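You operate a simulated robot arm through the tools that you are given. There is no shell and no other tool.

You are at the controls of a simulated robot arm. One attempt, no reset.

JOB
Stones block the wheel: stop it, brush them off and start it again.
Fine: switch off and spray closed before you brush; blue brush, back in its holder; spray at half again. Set down upright: blue brush.

It is judged by the outcome, as a careful person would: the job done as asked, and still so three seconds after it is handed in. It fails if anything else is knocked over, pushed out of place, dropped, spilled or broken.

ROBOT AND FRAMES
A 6-joint arm with a two-finger gripper, fixed in place. Base frame: the origin is at the foot of the arm, x ahead of it, y to its left, z up; the work surface is at about z = 0.724. Readings come in m, rad, newtons and seconds.
Its first joint turns from -2.897 to 2.897 rad. Payload 3.43 kg.
Tool frame: the origin (TCP) lies between the finger pads and is the grasp point; the fingertips stand 0.02 m ahead of it; z points along the fingers, y is the line along which they close. The gripper opens to 0.19 m. The gripper's body begins 0.248 m behind the TCP.
Orientation is that of the tool frame in the base frame, as [roll, pitch, yaw] about the fixed x, y, z axes, in that order (R = Rz(yaw) Ry(pitch) Rx(roll)). With the fingers straight down and closing along the base's y, the tool's x points along the base's -x, its y along +y and its z along -z.

CONTROLS
- The arm moves only by the tool nudge_tool. Its argument "motion" is a list of rows, each a list of 3 entries, a list of its own where there are three numbers: the finger opening in cm, from 0 to 19, then the shift along the base's x, y, z in cm, then the turn, a rotation vector about the base's x, y, z in rad. In form: [[fingers, [x, y, z], [ax, ay, az]], ...]. A call has 1 to 20 rows; each row is the pose to reach, as a shift and turn from the pose commanded when the call began. A row lasts 0.2 s, in which the tool goes at most 0.05 m and 0.15 rad; a call with a longer step from one row to the next is refused whole, and so is a gripper value outside its range. A pose out of reach is approached as far as the arm can. The call stops where the force on the tool passes 90 N (or 10 N more than at its start, if that is more) or the arm is blocked; 0.2 s more then pass. The fingers move at their own pace (about 0.153 m/s each) and stop on an object; they squeeze with about 27 N. The grip force told is the motor's: it shows also when the fingers shut on nothing. Time passes only in rows, and 0.2 s behind the last, so rows that repeat a pose let the fingers close. The reply holds the time, the measured pose of the TCP, the force on the tool along the base axes, the opening and the grip force, in the units named above and with some noise, with the torque about the TCP (base axes, N m) and any sound that the robot's microphone picked up, and new pictures: "show" is both (left out), scene, wrist or none.
- Cameras (640 x 400 px; columns grow to the right, rows downward): "scene" is fixed at [0.3992, 0.5004, 1.4988]; the picture's right is [-0.76, -0.65, 0.00], its down [-0.60, 0.70, -0.39] and it looks along [0.26, -0.30, -0.92] (base axes); focal length 214 px, centre (320, 200). "wrist" rides on the gripper at [0.07, -0.008, -0.288] in the tool frame; the picture's right is [0.12, 0.99, 0.00], its down [-0.96, 0.11, -0.25] and it looks along [-0.25, 0.03, 0.97] (tool axes); focal length 261 px, centre (320, 200). There is no depth. A picture from a camera that has moved, and an enlarged one, comes with that camera's place and axes in the base frame and with its lens.
- slide_trunk(by): slides the trunk up (or, below 0, down) by that many m; the arm rides with it, the base frame stays. It gives what a move gives, with no picture.
- inspect(camera, box): a new picture of the part [left, top, right, bottom] of that camera's present view, enlarged. The clock stands still meanwhile.
- finish_job(): hands the job in; it is judged then, once.

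Nothing tells you positions but the pictures and the camera data. Unless the task says otherwise, let go and move clear before handing in.

The tools are called after "Call:" as name(argument=value, ...) on one line, values as JSON. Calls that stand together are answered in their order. nudge_tool: Moves the arm, as the interface text tells. Its arguments: {"type":"object","properties":{"motion":{"type":"array","items":{"type":"array"}},"show":{"type":"string","enum":["both","scene","wrist","none"]}},"required":["motion"]} The other tools are called the same way: slide_trunk (by) slides the trunk up or down; inspect (camera, box) takes an enlarged picture of a part of a camera's view; finish_job () hands the job in.

At the start:

```text
clock: 0.0
position: [0.6631, -0.0078, 1.2928]
orientation: [3.141, -0.001, -3.139]
contact_force: [0.7, -0.2, -0.7]
wrist_torque: [0.0, 0.01, 0.01]
width: 0.1901
finger_force: 0.0
trunk travel left (down, up): [-0.25, 0.19]
```

scene: 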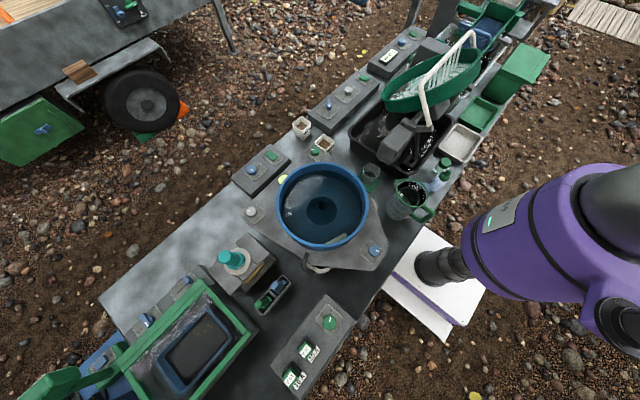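
wrist: 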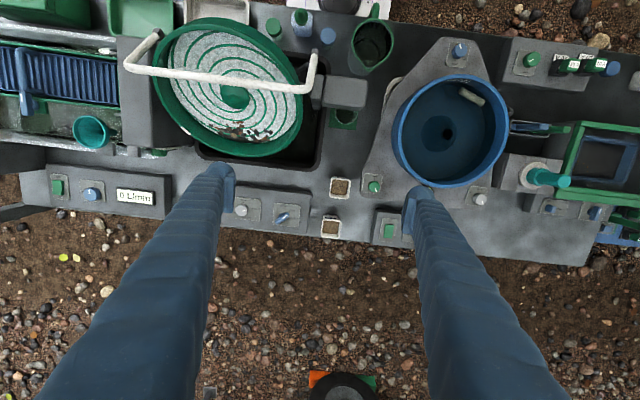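

I see a gold-recovery bench: a green spiral wheel with a white spray bar, a blue bowl, several control panels and a holder with brushes. I'll look closer before moving.

Call:
inspect(camera="wrist", box=[100, 0, 340, 150])

Call:
inspect(camera="wrist", box=[0, 130, 320, 330])

Call:
inspect(camera="scene", box=[290, 20, 490, 145])

Call:
inspect(camera="scene", box=[180, 220, 380, 400])

Call:
inspect(camera="wrist", box=[440, 0, 640, 250])

Call:
inspect(camera="scene", box=[340, 130, 480, 230])

```text
2.67 times, centred on (220, 75) of wrist
camera zoom: at [0.5921, -0.016, 1.5799], right [-0.12, 0.99, 0.0], down [0.96, 0.12, 0.25], along [0.24, 0.03, -0.97], focal length 695 px, centre (587, 533)
```

zoom: 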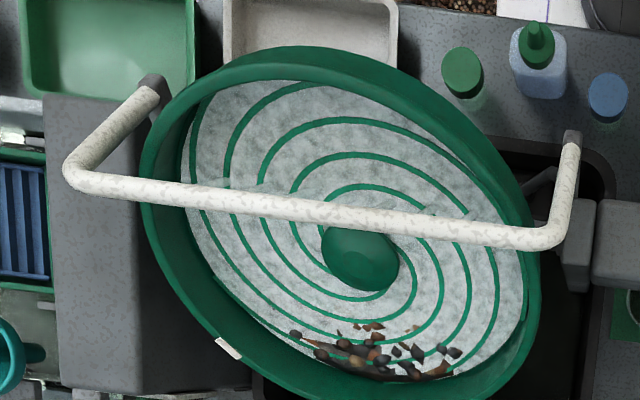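

```text
2.00 times, centred on (160, 230) of wrist
camera zoom: at [0.5921, -0.016, 1.5799], right [-0.12, 0.99, 0.0], down [0.96, 0.12, 0.25], along [0.24, 0.03, -0.97], focal length 521 px, centre (640, 140)
```

zoom: 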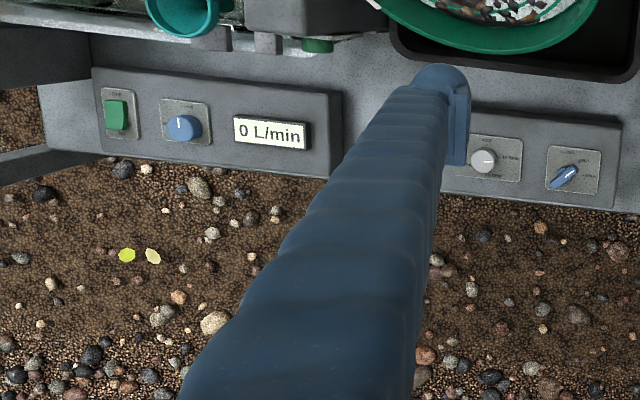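

```text
3.20 times, centred on (390, 82) of scene
camera zoom: at [0.3992, 0.5004, 1.4988], right [-0.76, -0.65, 0.0], down [-0.6, 0.7, -0.39], along [0.26, -0.3, -0.92], focal length 686 px, centre (96, 576)
```

zoom: 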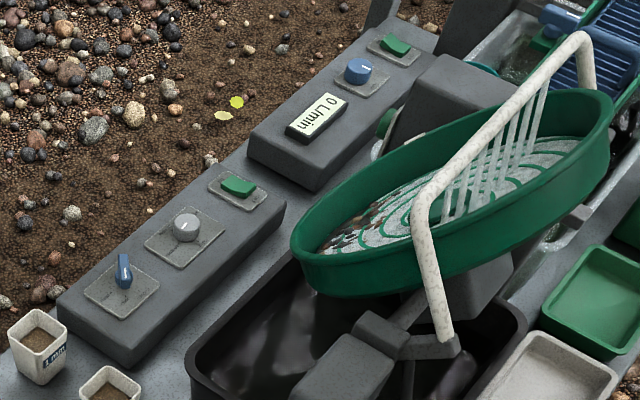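

```text
2.22 times, centred on (280, 310) of scene
camera zoom: at [0.3992, 0.5004, 1.4988], right [-0.76, -0.65, 0.0], down [-0.6, 0.7, -0.39], along [0.26, -0.3, -0.92], focal length 477 px, centre (409, -44)
```

zoom: 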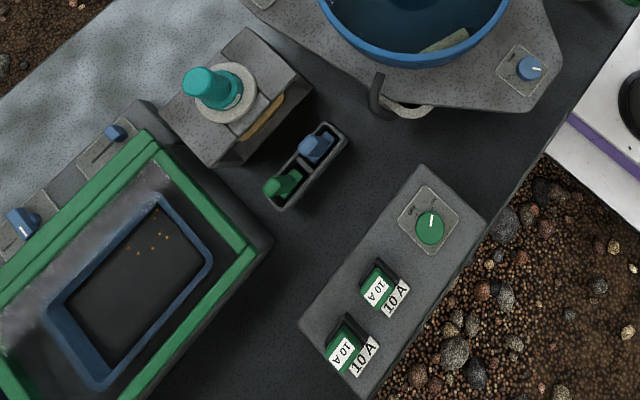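

```text
1.60 times, centred on (540, 125) of wrist
camera zoom: at [0.5921, -0.016, 1.5799], right [-0.12, 0.99, 0.0], down [0.96, 0.12, 0.25], along [0.24, 0.03, -0.97], focal length 417 px, centre (-32, 320)
```

zoom: 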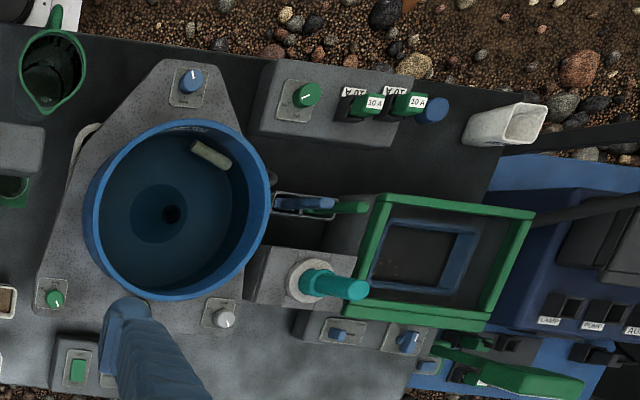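

```text
4.00 times, centred on (410, 180) of scene
camera zoom: at [0.3992, 0.5004, 1.4988], right [-0.76, -0.65, 0.0], down [-0.6, 0.7, -0.39], along [0.26, -0.3, -0.92], focal length 858 px, centre (-40, 280)
```

zoom: 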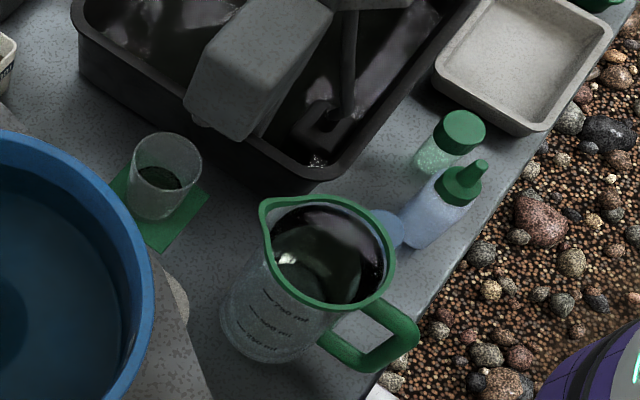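

The panel beside the wheel has a green rocker, a grey knob and a blue lever; the brushes look to stand in a holder right of the bowl. I'll read the labels.

Call:
inspect(camera="scene", box=[310, 65, 390, 125])

Call:
inspect(camera="wrist", box=[220, 190, 310, 240])

Call:
inspect(camera="scene", box=[245, 265, 305, 325])

Call:
inspect(camera="wrist", box=[500, 100, 580, 150])

Call:
inspect(camera="wrist", box=[180, 100, 310, 180])

Call:
inspect(camera="scene", box=[220, 135, 300, 195])

```text
6.67 times, centred on (350, 95) of scene
camera zoom: at [0.3992, 0.5004, 1.4988], right [-0.76, -0.65, 0.0], down [-0.6, 0.7, -0.39], along [0.26, -0.3, -0.92], focal length 1430 px, centre (120, 900)
```

zoom: 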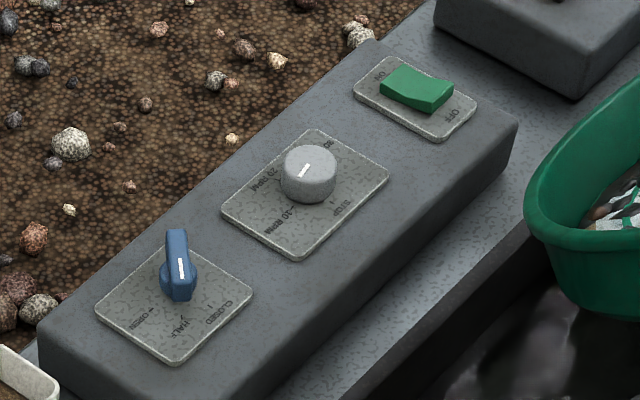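

```text
7.11 times, centred on (265, 215) of wrist
camera zoom: at [0.5921, -0.016, 1.5799], right [-0.12, 0.99, 0.0], down [0.96, 0.12, 0.25], along [0.24, 0.03, -0.97], focal length 1854 px, centre (711, 93)
```

zoom: 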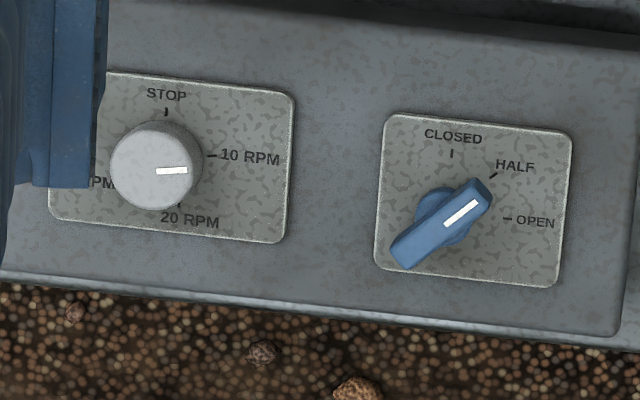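

```text
6.67 times, centred on (275, 295) of scene
camera zoom: at [0.3992, 0.5004, 1.4988], right [-0.76, -0.65, 0.0], down [-0.6, 0.7, -0.39], along [0.26, -0.3, -0.92], focal length 1430 px, centre (620, -433)
```

zoom: 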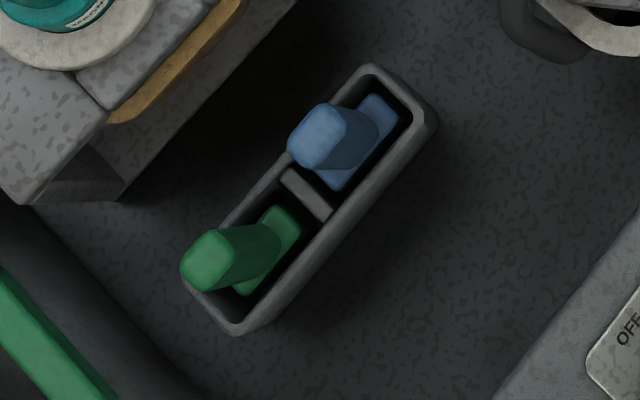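

```text
8.00 times, centred on (540, 125) of wrist
camera zoom: at [0.5921, -0.016, 1.5799], right [-0.12, 0.99, 0.0], down [0.96, 0.12, 0.25], along [0.24, 0.03, -0.97], focal length 2085 px, centre (-1440, 800)
```

zoom: 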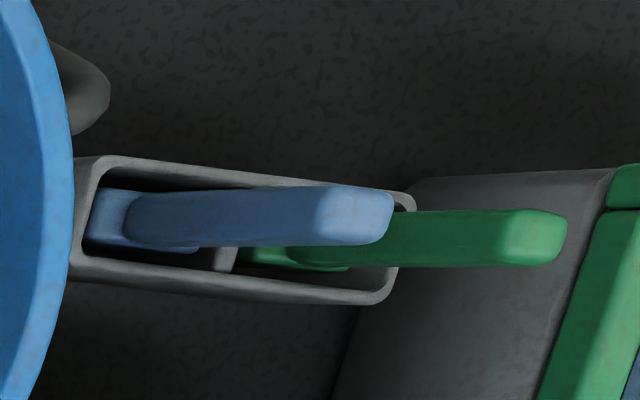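

```text
4.92 times, centred on (245, 140) of wrist
camera zoom: at [0.5921, -0.016, 1.5799], right [-0.12, 0.99, 0.0], down [0.96, 0.12, 0.25], along [0.24, 0.03, -0.97], focal length 1283 px, centre (689, 495)
```

zoom: 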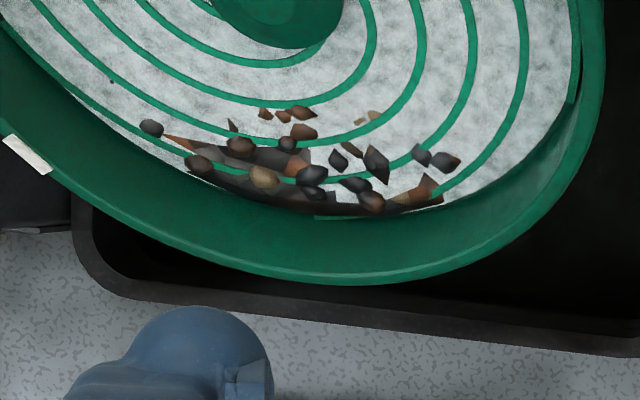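

```text
6.67 times, centred on (260, 165) of scene
camera zoom: at [0.3992, 0.5004, 1.4988], right [-0.76, -0.65, 0.0], down [-0.6, 0.7, -0.39], along [0.26, -0.3, -0.92], focal length 1430 px, centre (720, 433)
```

zoom: 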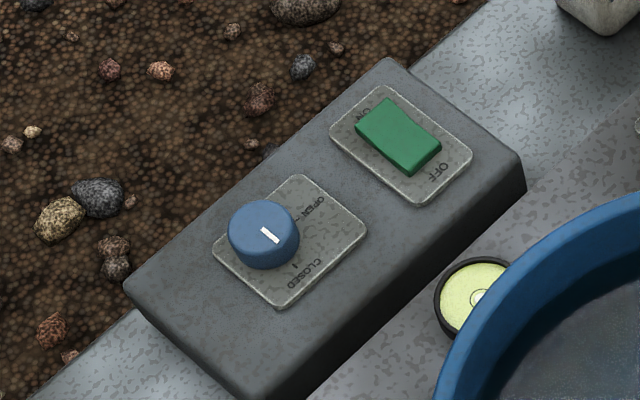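

The labels settle it: the wheel panel has an ON/OFF rocker near (0.84, -0.34), a speed knob, and the spray lever at HALF near (0.858, -0.10). The blue brush stands upright in its holder near (0.50, 0.57), and the stones are near (0.61, -0.20, 0.94). I'll move over the wheel panel for a closer look.

Call:
nudge_tool(motion=[[15, [1.5, -2.5, -1.5], [0, 0, 0]], [12, [3, -5, -4], [0, 0, 0]], [8, [5, -8, -6.5], [0, 0, 0]], [4, [7, -11, -9], [0, 0, 0]], [2, [9, -14, -11.5], [0, 0, 0]], [0, [10.5, -17, -14], [0, 0, 0]], [0, [11.5, -20, -16.5], [0, 0, 0]], [0, [12, -22.5, -19], [0, 0, 0]], [0, [12, -24, -21], [0, 0, 0]], [0, [12, -24.5, -22], [0, 0, 0]]])

```text
clock: 2.2
position: [0.7849, -0.2525, 1.0727]
orientation: [-3.14, -0.001, -3.14]
contact_force: [-0.3, 0.5, 0.0]
wrist_torque: [0.04, 0.01, 0.02]
width: 0.0001
finger_force: 26.7
trunk travel left (down, up): [-0.25, 0.19]
camera wrist: at [0.7133, -0.2615, 1.3603], right [-0.12, 0.99, 0.0], down [0.96, 0.12, 0.25], along [0.24, 0.03, -0.97], focal length 261 px, centre (320, 200)
```

scene: 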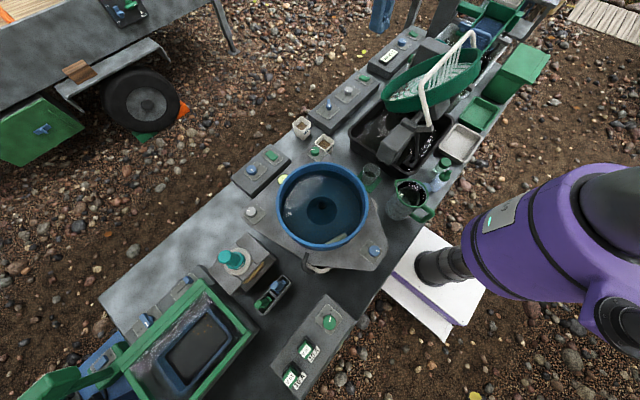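
wrist: 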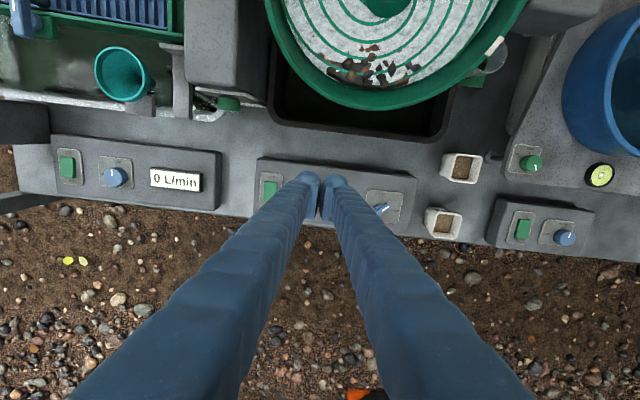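

The wheel's rim mark has moved, so the wheel is still driven while the stones hang at its low side. I'll zoom in on the panel to locate the switch and lever precisely.

Call:
inspect(camera="wrist", box=[240, 150, 430, 250])

Call:
inspect(camera="scene", box=[310, 65, 390, 125])

Call:
inspect(camera="wrist", box=[260, 0, 540, 160])

```text
3.37 times, centred on (335, 200) of wrist
camera zoom: at [0.7133, -0.2615, 1.3603], right [-0.12, 0.99, 0.0], down [0.96, 0.12, 0.25], along [0.24, 0.03, -0.97], focal length 878 px, centre (270, 200)
```

zoom: 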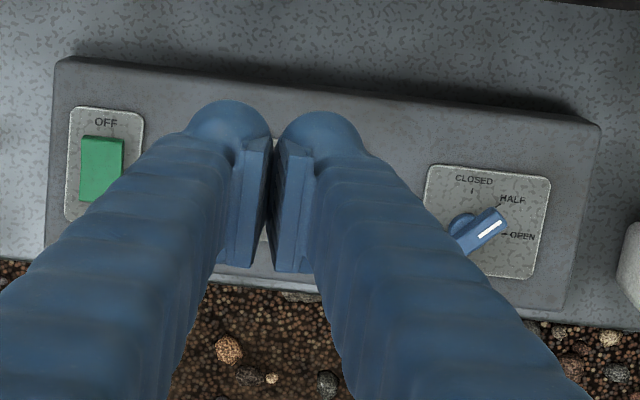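

```text
6.67 times, centred on (350, 95) of scene
camera zoom: at [0.3992, 0.5004, 1.4988], right [-0.76, -0.65, 0.0], down [-0.6, 0.7, -0.39], along [0.26, -0.3, -0.92], focal length 1430 px, centre (120, 900)
```

zoom: 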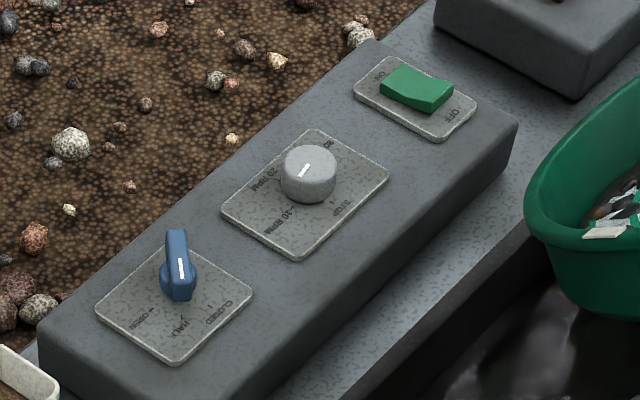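

```text
2.29 times, centred on (400, 80) of wrist
camera zoom: at [0.7133, -0.2615, 1.3603], right [-0.12, 0.99, 0.0], down [0.96, 0.12, 0.25], along [0.24, 0.03, -0.97], focal length 596 px, centre (137, 474)
```

zoom: 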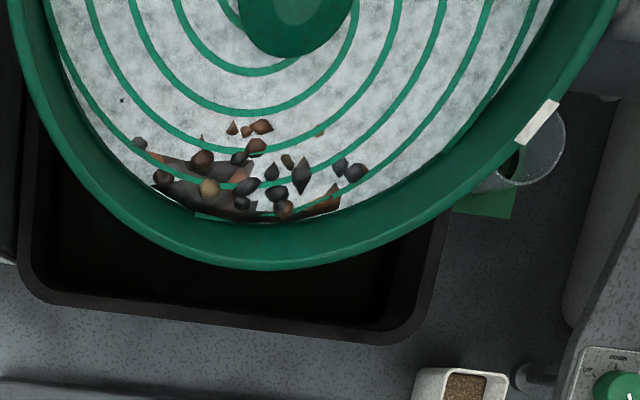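

The rocker is centred near (0.849, -0.356, 0.78) with its OFF end toward the robot. I'll move down above the OFF end in steps and check that the arm clears the wheel and the spray bar.

Call:
nudge_tool(motion=[[0, [2, -3, -2], [0, 0, 0]], [0, [4, -6.5, -4], [0, 0, 0]], [0, [4, -10.3, -7], [0, 0, 0]], [0, [4, -10.3, -11], [0, 0, 0]], [0, [4, -10.3, -15], [0, 0, 0]], [0, [4, -10.3, -17.5], [0, 0, 0]]])

```text
clock: 3.6
position: [0.8254, -0.3555, 0.898]
orientation: [3.142, 0.001, -3.139]
contact_force: [-1.3, 0.3, -0.2]
wrist_torque: [0.04, 0.04, 0.03]
width: 0.0001
finger_force: 27.3
trunk travel left (down, up): [-0.25, 0.19]
camera wrist: at [0.7549, -0.3645, 1.1847], right [-0.12, 0.99, 0.0], down [0.96, 0.12, 0.25], along [0.24, 0.03, -0.97], focal length 261 px, centre (320, 200)
```

scene: 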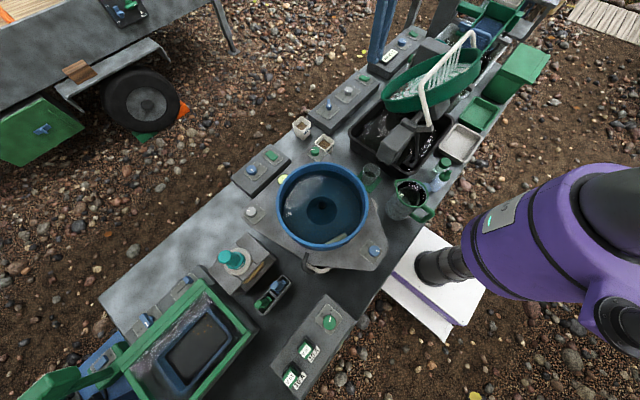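
wrist: 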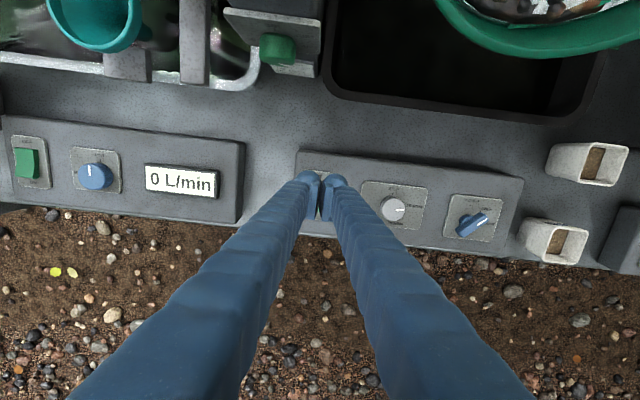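

Call:
inspect(camera="wrist", box=[280, 140, 380, 240])

Call:
inspect(camera="scene", box=[330, 0, 450, 110])

Call:
inspect(camera="wrist", box=[350, 150, 530, 260])

```text
4.00 times, centred on (330, 190) of wrist
camera zoom: at [0.7549, -0.3645, 1.1847], right [-0.12, 0.99, 0.0], down [0.96, 0.12, 0.25], along [0.24, 0.03, -0.97], focal length 1043 px, centre (280, 240)
```

zoom: 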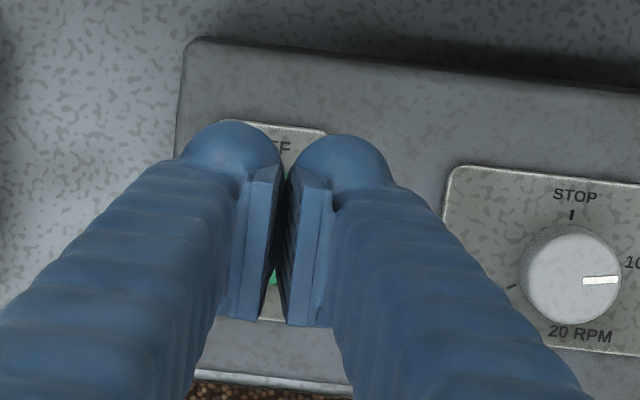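

```text
3.64 times, centred on (390, 55) of scene
camera zoom: at [0.3992, 0.5004, 1.4988], right [-0.76, -0.65, 0.0], down [-0.6, 0.7, -0.39], along [0.26, -0.3, -0.92], focal length 780 px, centre (66, 727)
```

zoom: 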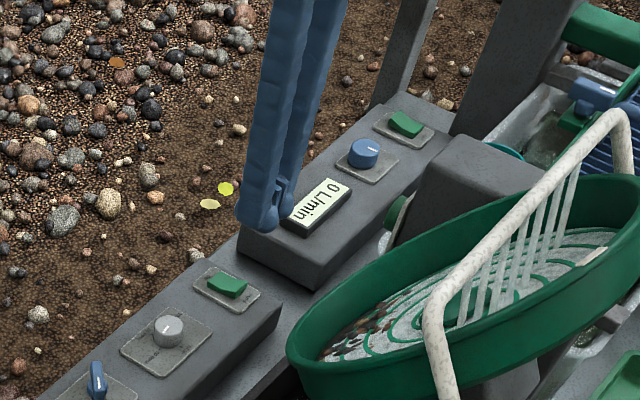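

```text
3.56 times, centred on (440, 205) of wrist
camera zoom: at [0.7549, -0.3645, 1.1847], right [-0.12, 0.99, 0.0], down [0.96, 0.12, 0.25], along [0.24, 0.03, -0.97], focal length 927 px, centre (-107, 182)
```

zoom: 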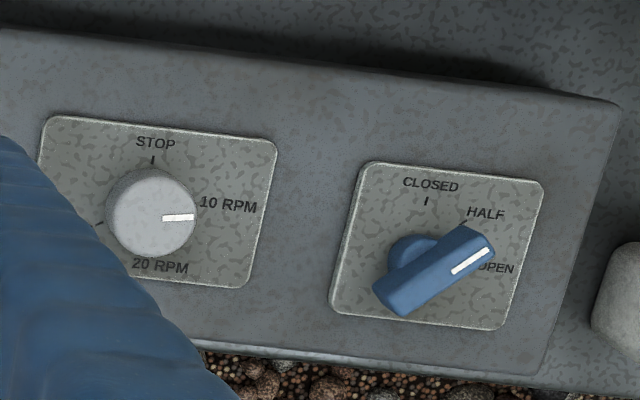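

The fingertips are over the OFF end. I'll go down fast to just above it, then press in small steps.

Call:
nudge_tool(motion=[[0, [0, 0, -3], [0, 0, 0]], [0, [0, 0, -6], [0, 0, 0]], [0, [0, 0, -7], [0, 0, 0]], [0, [0, 0, -7.4], [0, 0, 0]], [0, [0, 0, -7.8], [0, 0, 0]], [0, [0, 0, -8.2], [0, 0, 0]], [0, [0, 0, -8.6], [0, 0, 0]]])

```text
clock: 5.2
position: [0.8238, -0.3544, 0.8112]
orientation: [3.141, -0.001, -3.14]
contact_force: [0.1, 0.5, -0.1]
wrist_torque: [0.02, -0.03, -0.01]
width: 0.0
finger_force: 27.0
trunk travel left (down, up): [-0.25, 0.19]
camera wrist: at [0.7529, -0.3637, 1.0985], right [-0.12, 0.99, 0.0], down [0.96, 0.12, 0.25], along [0.24, 0.03, -0.97], focal length 261 px, centre (320, 200)
```

scene: 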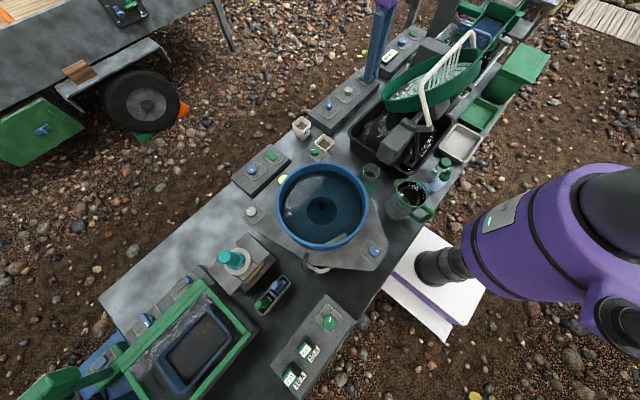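
wrist: 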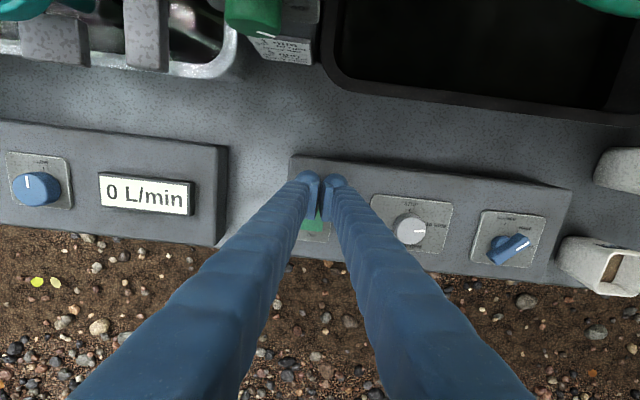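

Call:
inspect(camera="wrist", box=[280, 150, 360, 250])

Call:
inspect(camera="scene", box=[330, 40, 410, 110])

```text
4.00 times, centred on (320, 200) of wrist
camera zoom: at [0.7529, -0.3637, 1.0985], right [-0.12, 0.99, 0.0], down [0.96, 0.12, 0.25], along [0.24, 0.03, -0.97], focal length 1043 px, centre (320, 200)
```

zoom: 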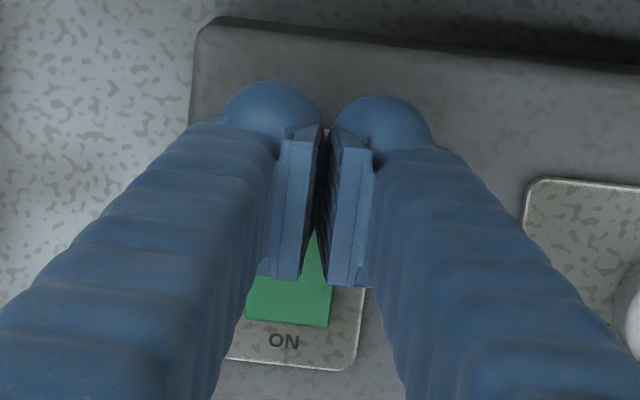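

```text
5.71 times, centred on (370, 75) of scene
camera zoom: at [0.3992, 0.5004, 1.4988], right [-0.76, -0.65, 0.0], down [-0.6, 0.7, -0.39], along [0.26, -0.3, -0.92], focal length 1226 px, centre (34, 914)
```

zoom: 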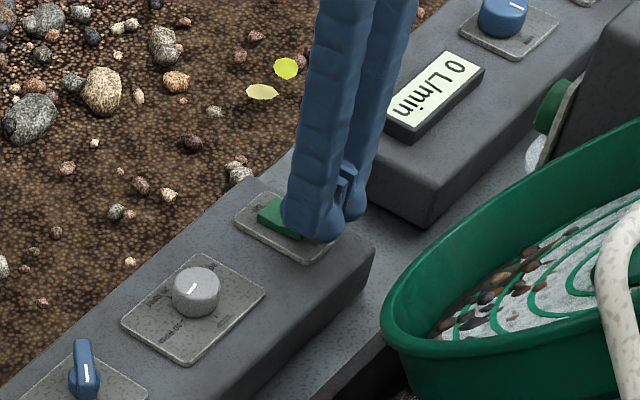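

No contact yet with the tips at about z = 0.791. I'll keep pressing down in small steps.

Call:
nudge_tool(motion=[[0, [0, -0.2, -0.3], [0, 0, 0]], [0, [0, -0.2, -0.6], [0, 0, 0]], [0, [0, -0.2, -0.9], [0, 0, 0]], [0, [0, -0.2, -1.2], [0, 0, 0]], [0, [0, -0.2, -1.5], [0, 0, 0]]])

```text
clock: 6.4
position: [0.8227, -0.3568, 0.7981]
orientation: [3.141, 0.0, -3.139]
contact_force: [0.1, 1.1, 6.8]
wrist_torque: [-0.01, -0.1, 0.0]
width: 0.0061
finger_force: 34.4
trunk travel left (down, up): [-0.25, 0.19]
camera wrist: at [0.752, -0.366, 1.0848], right [-0.12, 0.99, 0.0], down [0.96, 0.12, 0.25], along [0.25, 0.03, -0.97], focal length 261 px, centre (320, 200)
```

scene: 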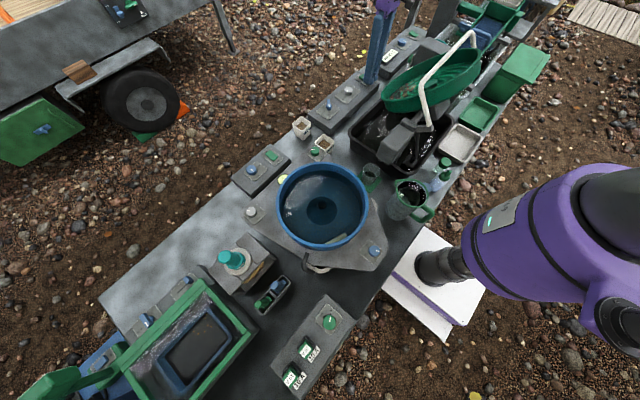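
wrist: 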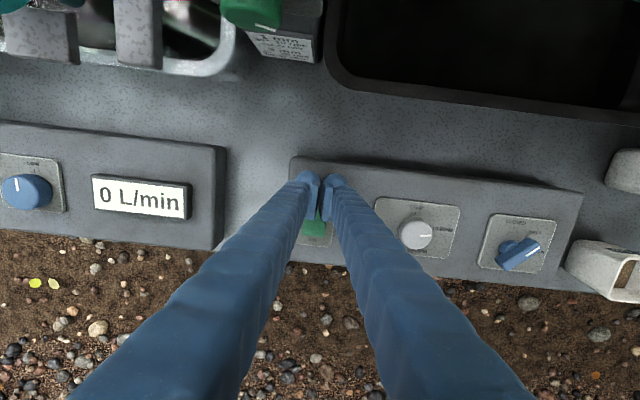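

I feel about 7 N of contact. I'll check whether the rocker flipped.

Call:
inspect(camera="scene", box=[330, 30, 490, 130])

Call:
inspect(camera="wrist", box=[280, 150, 360, 250])

```text
4.00 times, centred on (410, 80) of scene
camera zoom: at [0.3992, 0.5004, 1.4988], right [-0.76, -0.65, 0.0], down [-0.6, 0.7, -0.39], along [0.26, -0.3, -0.92], focal length 858 px, centre (-40, 680)
```

zoom: 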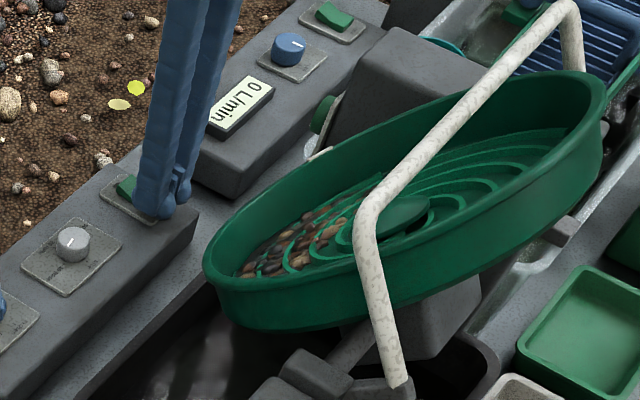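

```text
4.00 times, centred on (320, 200) of wrist
camera zoom: at [0.752, -0.366, 1.0848], right [-0.12, 0.99, 0.0], down [0.96, 0.12, 0.25], along [0.25, 0.03, -0.97], focal length 1043 px, centre (320, 200)
```

zoom: 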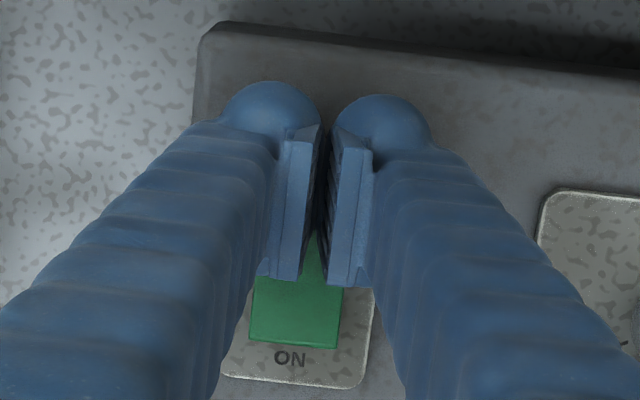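

The spray and wheel stopped when the rocker went to OFF. I'll lift off, check the rocker, and bring the gripper over the spray lever, turned 45° to straddle its bar.

Call:
nudge_tool(motion=[[0, [0, 0, 4], [0, 0, 0]], [0, [0, 0, 8], [0, 0, 0]], [0, [0.5, 3.5, 9], [0, 0, -0.1]], [2, [1, 7, 9], [0, 0, -0.2]], [4, [1.6, 10.5, 9], [0, 0, -0.3]], [6, [2.2, 14, 9], [0, 0, -0.4]], [6, [2.8, 17.5, 9], [0, 0, -0.5]], [6, [3.4, 21, 9], [0, 0, -0.6]], [6, [4.0, 24, 9], [0, 0, -0.7]], [6, [4.0, 25.3, 9], [0, 0, -0.785]]])

```text
clock: 8.6
position: [0.864, -0.1044, 0.8873]
orientation: [3.141, 0.001, 2.354]
contact_force: [-0.1, 0.6, -0.3]
wrist_torque: [-0.06, 0.01, 0.01]
width: 0.0599
finger_force: 0.0
trunk travel left (down, up): [-0.25, 0.19]
camera wrist: at [0.807, -0.0598, 1.174], right [0.62, 0.79, 0.0], down [0.76, -0.6, 0.25], along [0.19, -0.15, -0.97], focal length 261 px, centre (320, 200)
```

scene: 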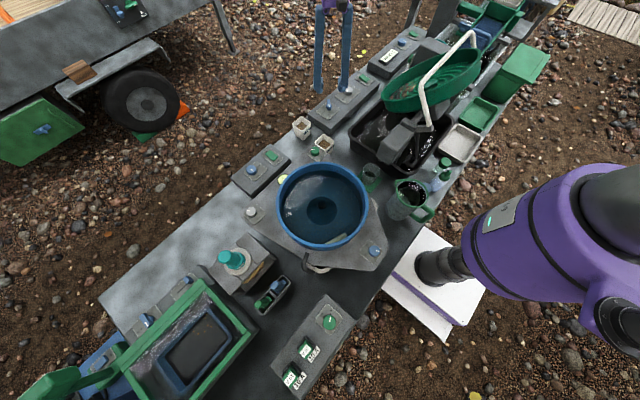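
wrist: 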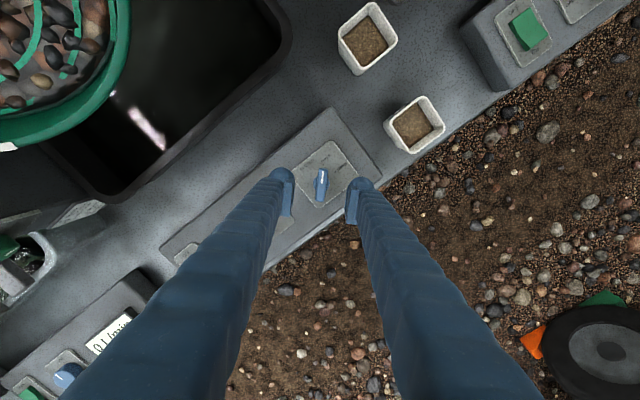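

Call:
inspect(camera="wrist", box=[265, 130, 385, 230])

Call:
inspect(camera="scene", box=[310, 50, 410, 125])

```text
4.00 times, centred on (325, 180) of wrist
camera zoom: at [0.807, -0.0598, 1.174], right [0.62, 0.79, 0.0], down [0.76, -0.6, 0.25], along [0.19, -0.15, -0.97], focal length 1043 px, centre (300, 280)
```

zoom: 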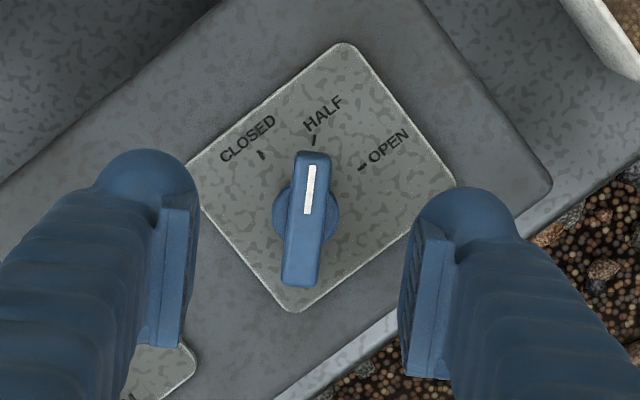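

```text
5.33 times, centred on (360, 88) of scene
camera zoom: at [0.3992, 0.5004, 1.4988], right [-0.76, -0.65, 0.0], down [-0.6, 0.7, -0.39], along [0.26, -0.3, -0.92], focal length 1144 px, centre (107, 800)
```

zoom: 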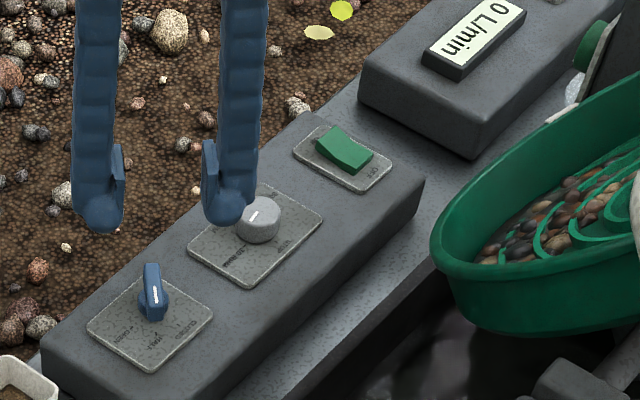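

The rocker now shows OFF pressed, and the lever axis sits almost exactly under the gripper. I'll descend around the lever bar and close on it.

Call:
nudge_tool(motion=[[6, [0.1, 0, -3], [0, 0, 0]], [6, [0.2, 0.05, -6], [0, 0, 0]], [6, [0.2, 0.05, -8], [0, 0, 0]], [6, [0.2, 0.05, -8.6], [0, 0, 0]], [4, [0.2, 0.05, -8.6], [0, 0, 0]], [2.5, [0.2, 0.05, -8.6], [0, 0, 0]], [0, [0.2, 0.05, -8.6], [0, 0, 0]], [0, [0.2, 0.05, -8.6], [0, 0, 0]]])

```text
clock: 10.4
position: [0.8668, -0.1041, 0.8025]
orientation: [3.141, 0.003, 2.359]
contact_force: [11.7, 8.7, 15.2]
wrist_torque: [0.18, 0.02, 0.03]
width: 0.0132
finger_force: 45.3
trunk travel left (down, up): [-0.25, 0.19]
camera wrist: at [0.8091, -0.0596, 1.089], right [0.62, 0.79, 0.0], down [0.76, -0.6, 0.25], along [0.2, -0.15, -0.97], focal length 261 px, centre (320, 200)
```

scene: 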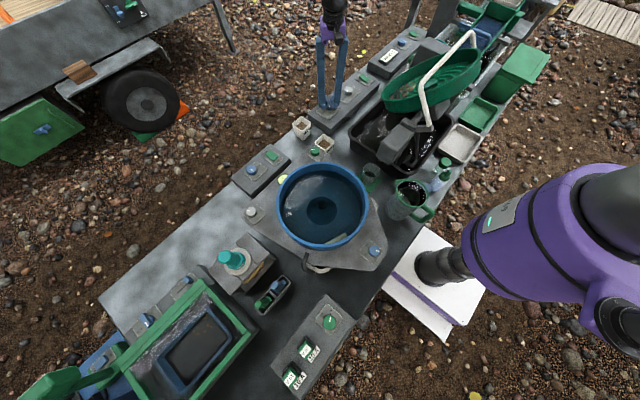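
wrist: 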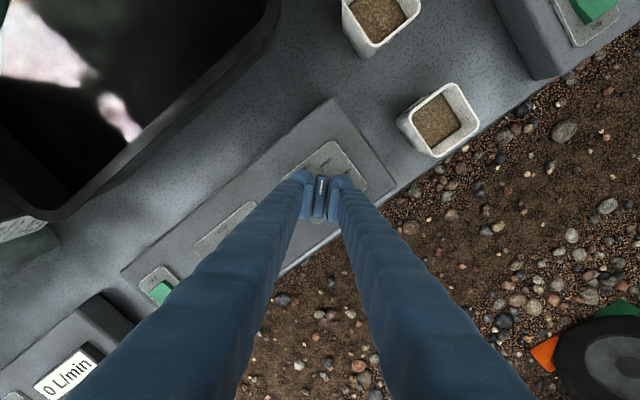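

The lever is gripped (1.3 cm), with a slight side load. I'll ease the position and turn it +45° to CLOSED.

Call:
nudge_tool(motion=[[0, [0.1, 0.1, 0.2], [0, 0, 0]], [0, [0.1, 0.1, 0.2], [0, 0, 0.12]], [0, [0.1, 0.1, 0.2], [0, 0, 0.24]], [0, [0.1, 0.1, 0.2], [0, 0, 0.36]], [0, [0.1, 0.1, 0.2], [0, 0, 0.48]], [0, [0.1, 0.1, 0.2], [0, 0, 0.6]], [0, [0.1, 0.1, 0.2], [0, 0, 0.7]], [0, [0.1, 0.1, 0.2], [0, 0, 0.785]], [0, [0.1, 0.1, 0.2], [0, 0, 0.785]]])

```text
clock: 12.4
position: [0.8657, -0.104, 0.8023]
orientation: [-3.141, -0.002, -3.139]
contact_force: [11.0, -18.0, 1.3]
wrist_torque: [-0.21, -0.13, -0.06]
width: 0.0132
finger_force: 44.6
trunk travel left (down, up): [-0.25, 0.19]
camera wrist: at [0.7953, -0.1133, 1.0894], right [-0.12, 0.99, 0.0], down [0.96, 0.12, 0.25], along [0.24, 0.03, -0.97], focal length 261 px, centre (320, 200)
```

scene: 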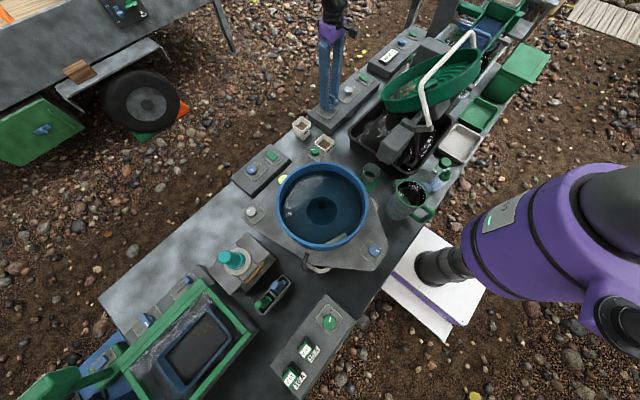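
wrist: 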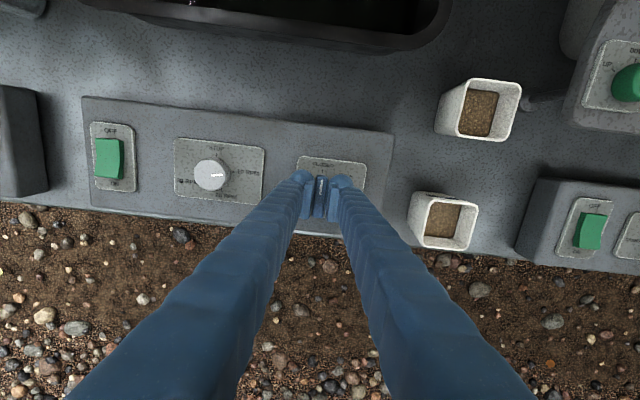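

The lever turned with the gripper. I'll release, lift and check that it points to CLOSED.

Call:
nudge_tool(motion=[[2, [0, 0, 0], [0, 0, 0]], [5, [0, 0, 0], [0, 0, 0]], [6, [0, 0, 0], [0, 0, 0]], [6, [0, 0, 3], [0, 0, 0]], [6, [0, 0, 7], [0, 0, 0]], [6, [0, 0, 10], [0, 0, 0]]])

Call:
inspect(camera="wrist", box=[260, 130, 380, 230])

Call:
inspect(camera="scene", box=[310, 50, 410, 125])

```text
clock: 13.8
position: [0.8659, -0.1038, 0.9046]
orientation: [3.141, 0.0, -3.14]
contact_force: [-0.2, 1.0, 0.1]
wrist_torque: [-0.04, -0.01, 0.02]
width: 0.0599
finger_force: 0.0
trunk travel left (down, up): [-0.25, 0.19]
camera wrist: at [0.7945, -0.1119, 1.1913], right [-0.12, 0.99, 0.0], down [0.96, 0.12, 0.25], along [0.24, 0.03, -0.97], focal length 261 px, centre (320, 200)
```

scene: 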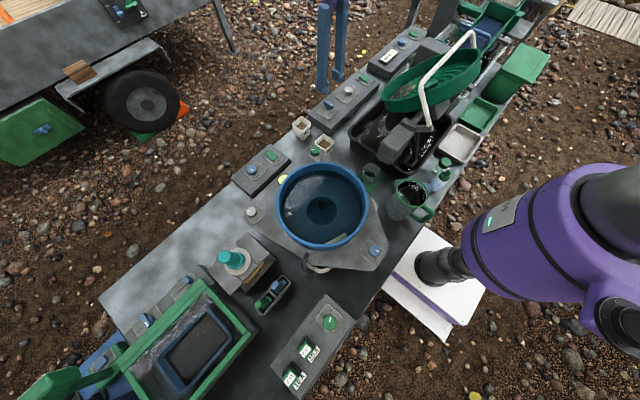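
wrist: 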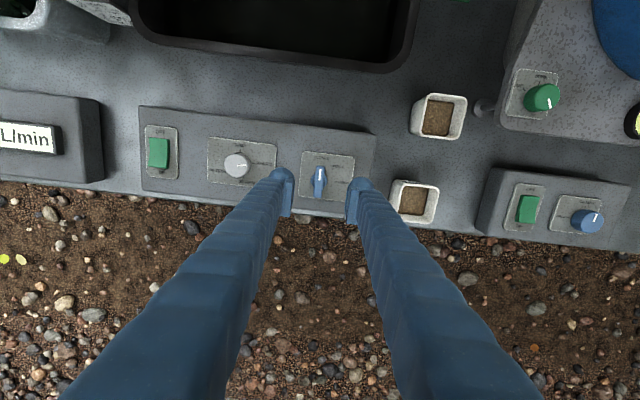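

```text
4.00 times, centred on (320, 180) of wrist
camera zoom: at [0.7945, -0.1119, 1.1913], right [-0.12, 0.99, 0.0], down [0.96, 0.12, 0.25], along [0.24, 0.03, -0.97], focal length 1043 px, centre (320, 280)
```

zoom: 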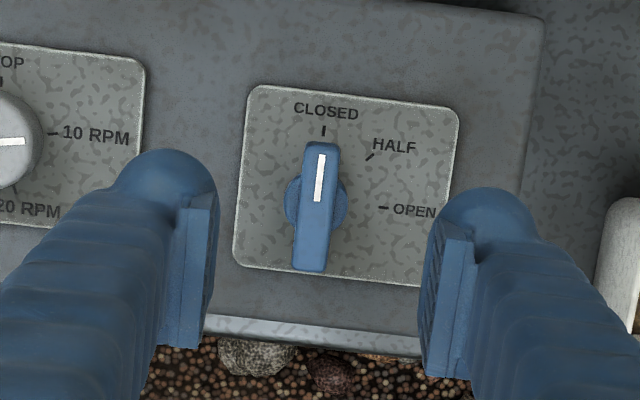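

```text
5.33 times, centred on (360, 88) of scene
camera zoom: at [0.3992, 0.5004, 1.4988], right [-0.76, -0.65, 0.0], down [-0.6, 0.7, -0.39], along [0.26, -0.3, -0.92], focal length 1144 px, centre (107, 800)
```

zoom: 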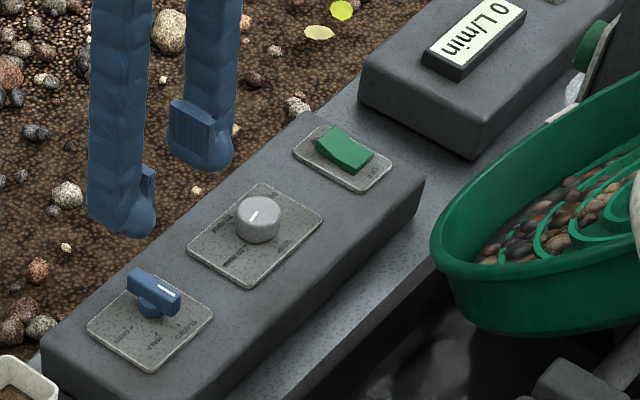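

Spray is CLOSED and the switch is OFF. Next I'll travel high over the bowl to the brush holder near (0.503, 0.570) and look at it from above.

Call:
nudge_tool(motion=[[6, [0, 0, 5], [0, 0, 0]], [6, [0, 0, 10], [0, 0, 0]], [6, [0, 0, 15], [0, 0, 0]], [6, [-2.1, 4, 17], [0, 0, 0]], [6, [-4.3, 8, 17], [0, 0, 0]], [6, [-6.5, 12, 17], [0, 0, 0]], [6, [-8.6, 16, 17], [0, 0, 0]], [6, [-10.8, 20, 17], [0, 0, 0]], [6, [-13, 24, 17], [0, 0, 0]], [6, [-15.1, 28, 17], [0, 0, 0]], [6, [-17.3, 32, 17], [0, 0, 0]], [6, [-19.5, 36, 17], [0, 0, 0]], [6, [-21.6, 40, 17], [0, 0, 0]], [6, [-23.8, 44, 17], [0, 0, 0]], [6, [-26, 48, 17], [0, 0, 0]], [6, [-28.2, 52, 17], [0, 0, 0]], [6, [-30.4, 56, 17], [0, 0, 0]], [6, [-32.5, 60, 17], [0, 0, 0]], [6, [-34.6, 64, 17], [0, 0, 0]], [6, [-36.3, 67, 15], [0, 0, 0]]])

```text
clock: 18.0
position: [0.5023, 0.5672, 1.0544]
orientation: [3.14, 0.001, 3.142]
contact_force: [0.1, 0.5, 0.3]
wrist_torque: [-0.01, -0.01, 0.02]
width: 0.0599
finger_force: 0.0
trunk travel left (down, up): [-0.25, 0.19]
camera wrist: at [0.4311, 0.5595, 1.3418], right [-0.12, 0.99, 0.0], down [0.96, 0.12, 0.25], along [0.24, 0.03, -0.97], focal length 261 px, centre (320, 200)
```

scene: 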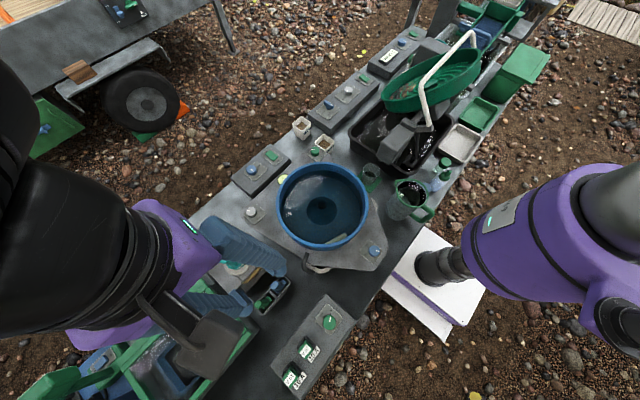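
wrist: 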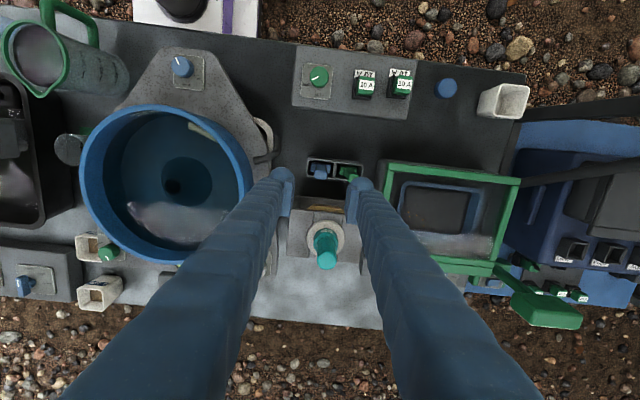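

Call:
inspect(camera="wrist", box=[270, 130, 390, 230])

Call:
inspect(camera="scene", box=[180, 220, 320, 330])

```text
4.00 times, centred on (330, 180) of wrist
camera zoom: at [0.4311, 0.5595, 1.3418], right [-0.12, 0.99, 0.0], down [0.96, 0.12, 0.25], along [0.24, 0.03, -0.97], focal length 1043 px, centre (280, 280)
```

zoom: 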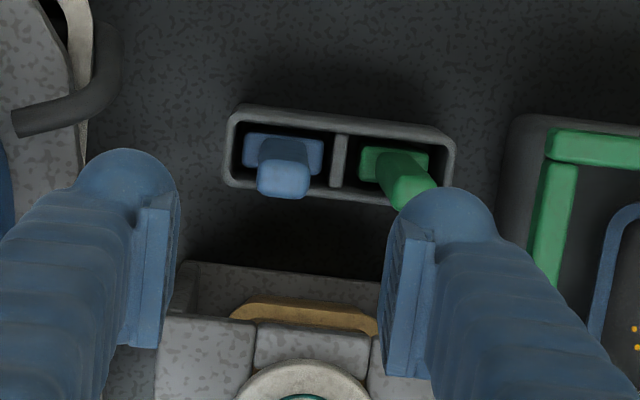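

```text
3.64 times, centred on (250, 275) of scene
camera zoom: at [0.3992, 0.5004, 1.4988], right [-0.76, -0.65, 0.0], down [-0.6, 0.7, -0.39], along [0.26, -0.3, -0.92], focal length 780 px, centre (574, -73)
```

zoom: 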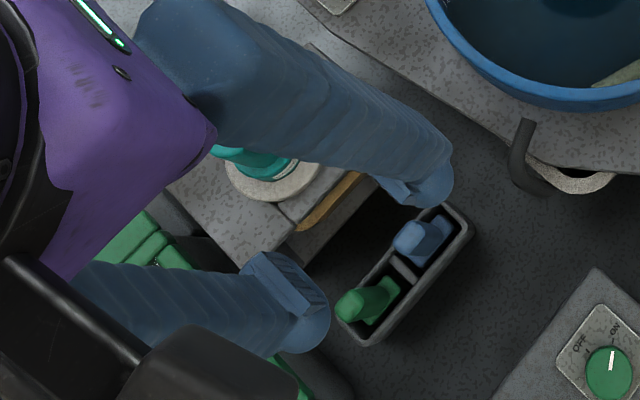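

The blue handle is at about (0.502, 0.570), thinner along x than along y, with the green handle 6 cm to its left. I'll turn the gripper 90° to close along x, clear of the green brush, and look again.

Call:
nudge_tool(motion=[[6, [0, 0, 0], [0, 0, 0.14]], [6, [0, 0.1, 0], [0, 0, 0.28]], [6, [0, 0.2, 0], [0, 0, 0.42]], [6, [0, 0.3, 0], [0, 0, 0.56]], [6, [0, 0.3, 0], [0, 0, 0.7]], [6, [0, 0.3, 0], [0, 0, 0.84]], [6, [0, 0.3, 0], [0, 0, 0.98]], [6, [0, 0.3, 0], [0, 0, 1.12]], [6, [0, 0.3, 0], [0, 0, 1.26]], [6, [0, 0.3, 0], [0, 0, 1.4]], [6, [0, 0.3, 0], [0, 0, 1.5]], [6, [0, 0.3, 0], [0, 0, 1.5708]], [5, [0, 0.3, -4], [0, 0, 1.5708]], [5, [0, 0.3, -8], [0, 0, 1.5708]]])

Call:
inspect(camera="wrist", box=[250, 110, 390, 220])

Call:
inspect(camera="scene", box=[180, 220, 320, 330])

```text
clock: 21.0
position: [0.503, 0.5702, 0.9733]
orientation: [3.14, -0.002, -1.57]
contact_force: [0.6, 0.0, -0.6]
wrist_torque: [-0.08, 0.01, 0.02]
width: 0.0502
finger_force: 0.1
trunk travel left (down, up): [-0.25, 0.19]
camera wrist: at [0.5108, 0.4998, 1.2602], right [-0.99, -0.12, 0.0], down [-0.12, 0.96, 0.25], along [-0.03, 0.24, -0.97], focal length 261 px, centre (320, 200)
```

scene: 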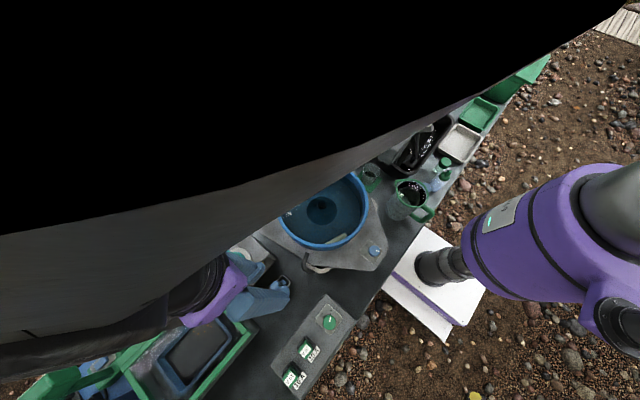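
wrist: 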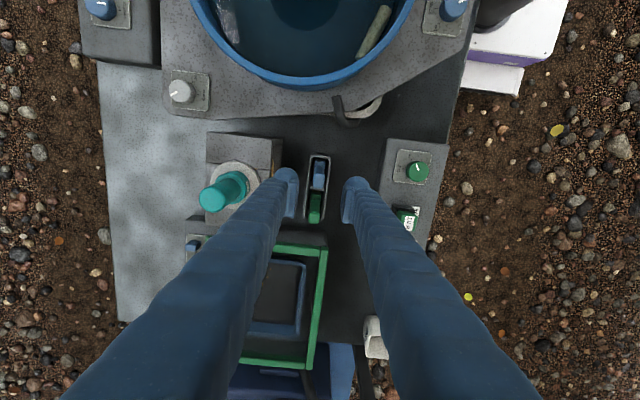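

```text
3.64 times, centred on (320, 165) of wrist
camera zoom: at [0.5108, 0.4998, 1.2602], right [-0.99, -0.12, 0.0], down [-0.12, 0.96, 0.25], along [-0.03, 0.24, -0.97], focal length 948 px, centre (320, 327)
```

zoom: 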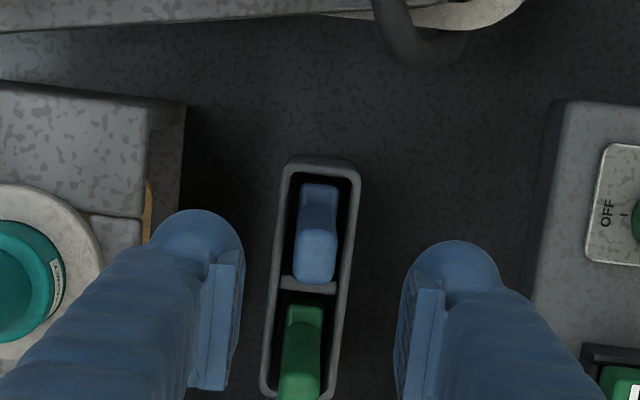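

```text
3.64 times, centred on (250, 275) of scene
camera zoom: at [0.3992, 0.5004, 1.4988], right [-0.76, -0.65, 0.0], down [-0.6, 0.7, -0.39], along [0.26, -0.3, -0.92], focal length 780 px, centre (574, -73)
```

zoom: 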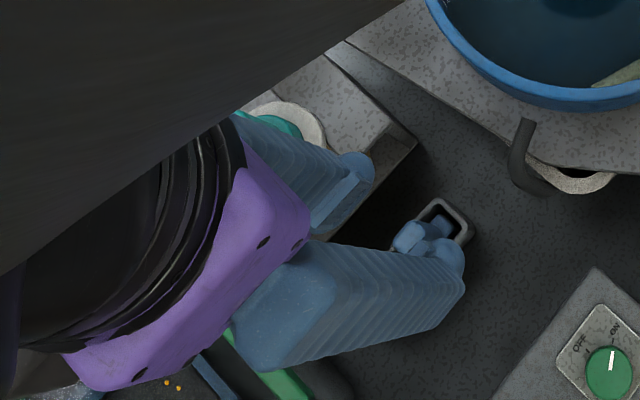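

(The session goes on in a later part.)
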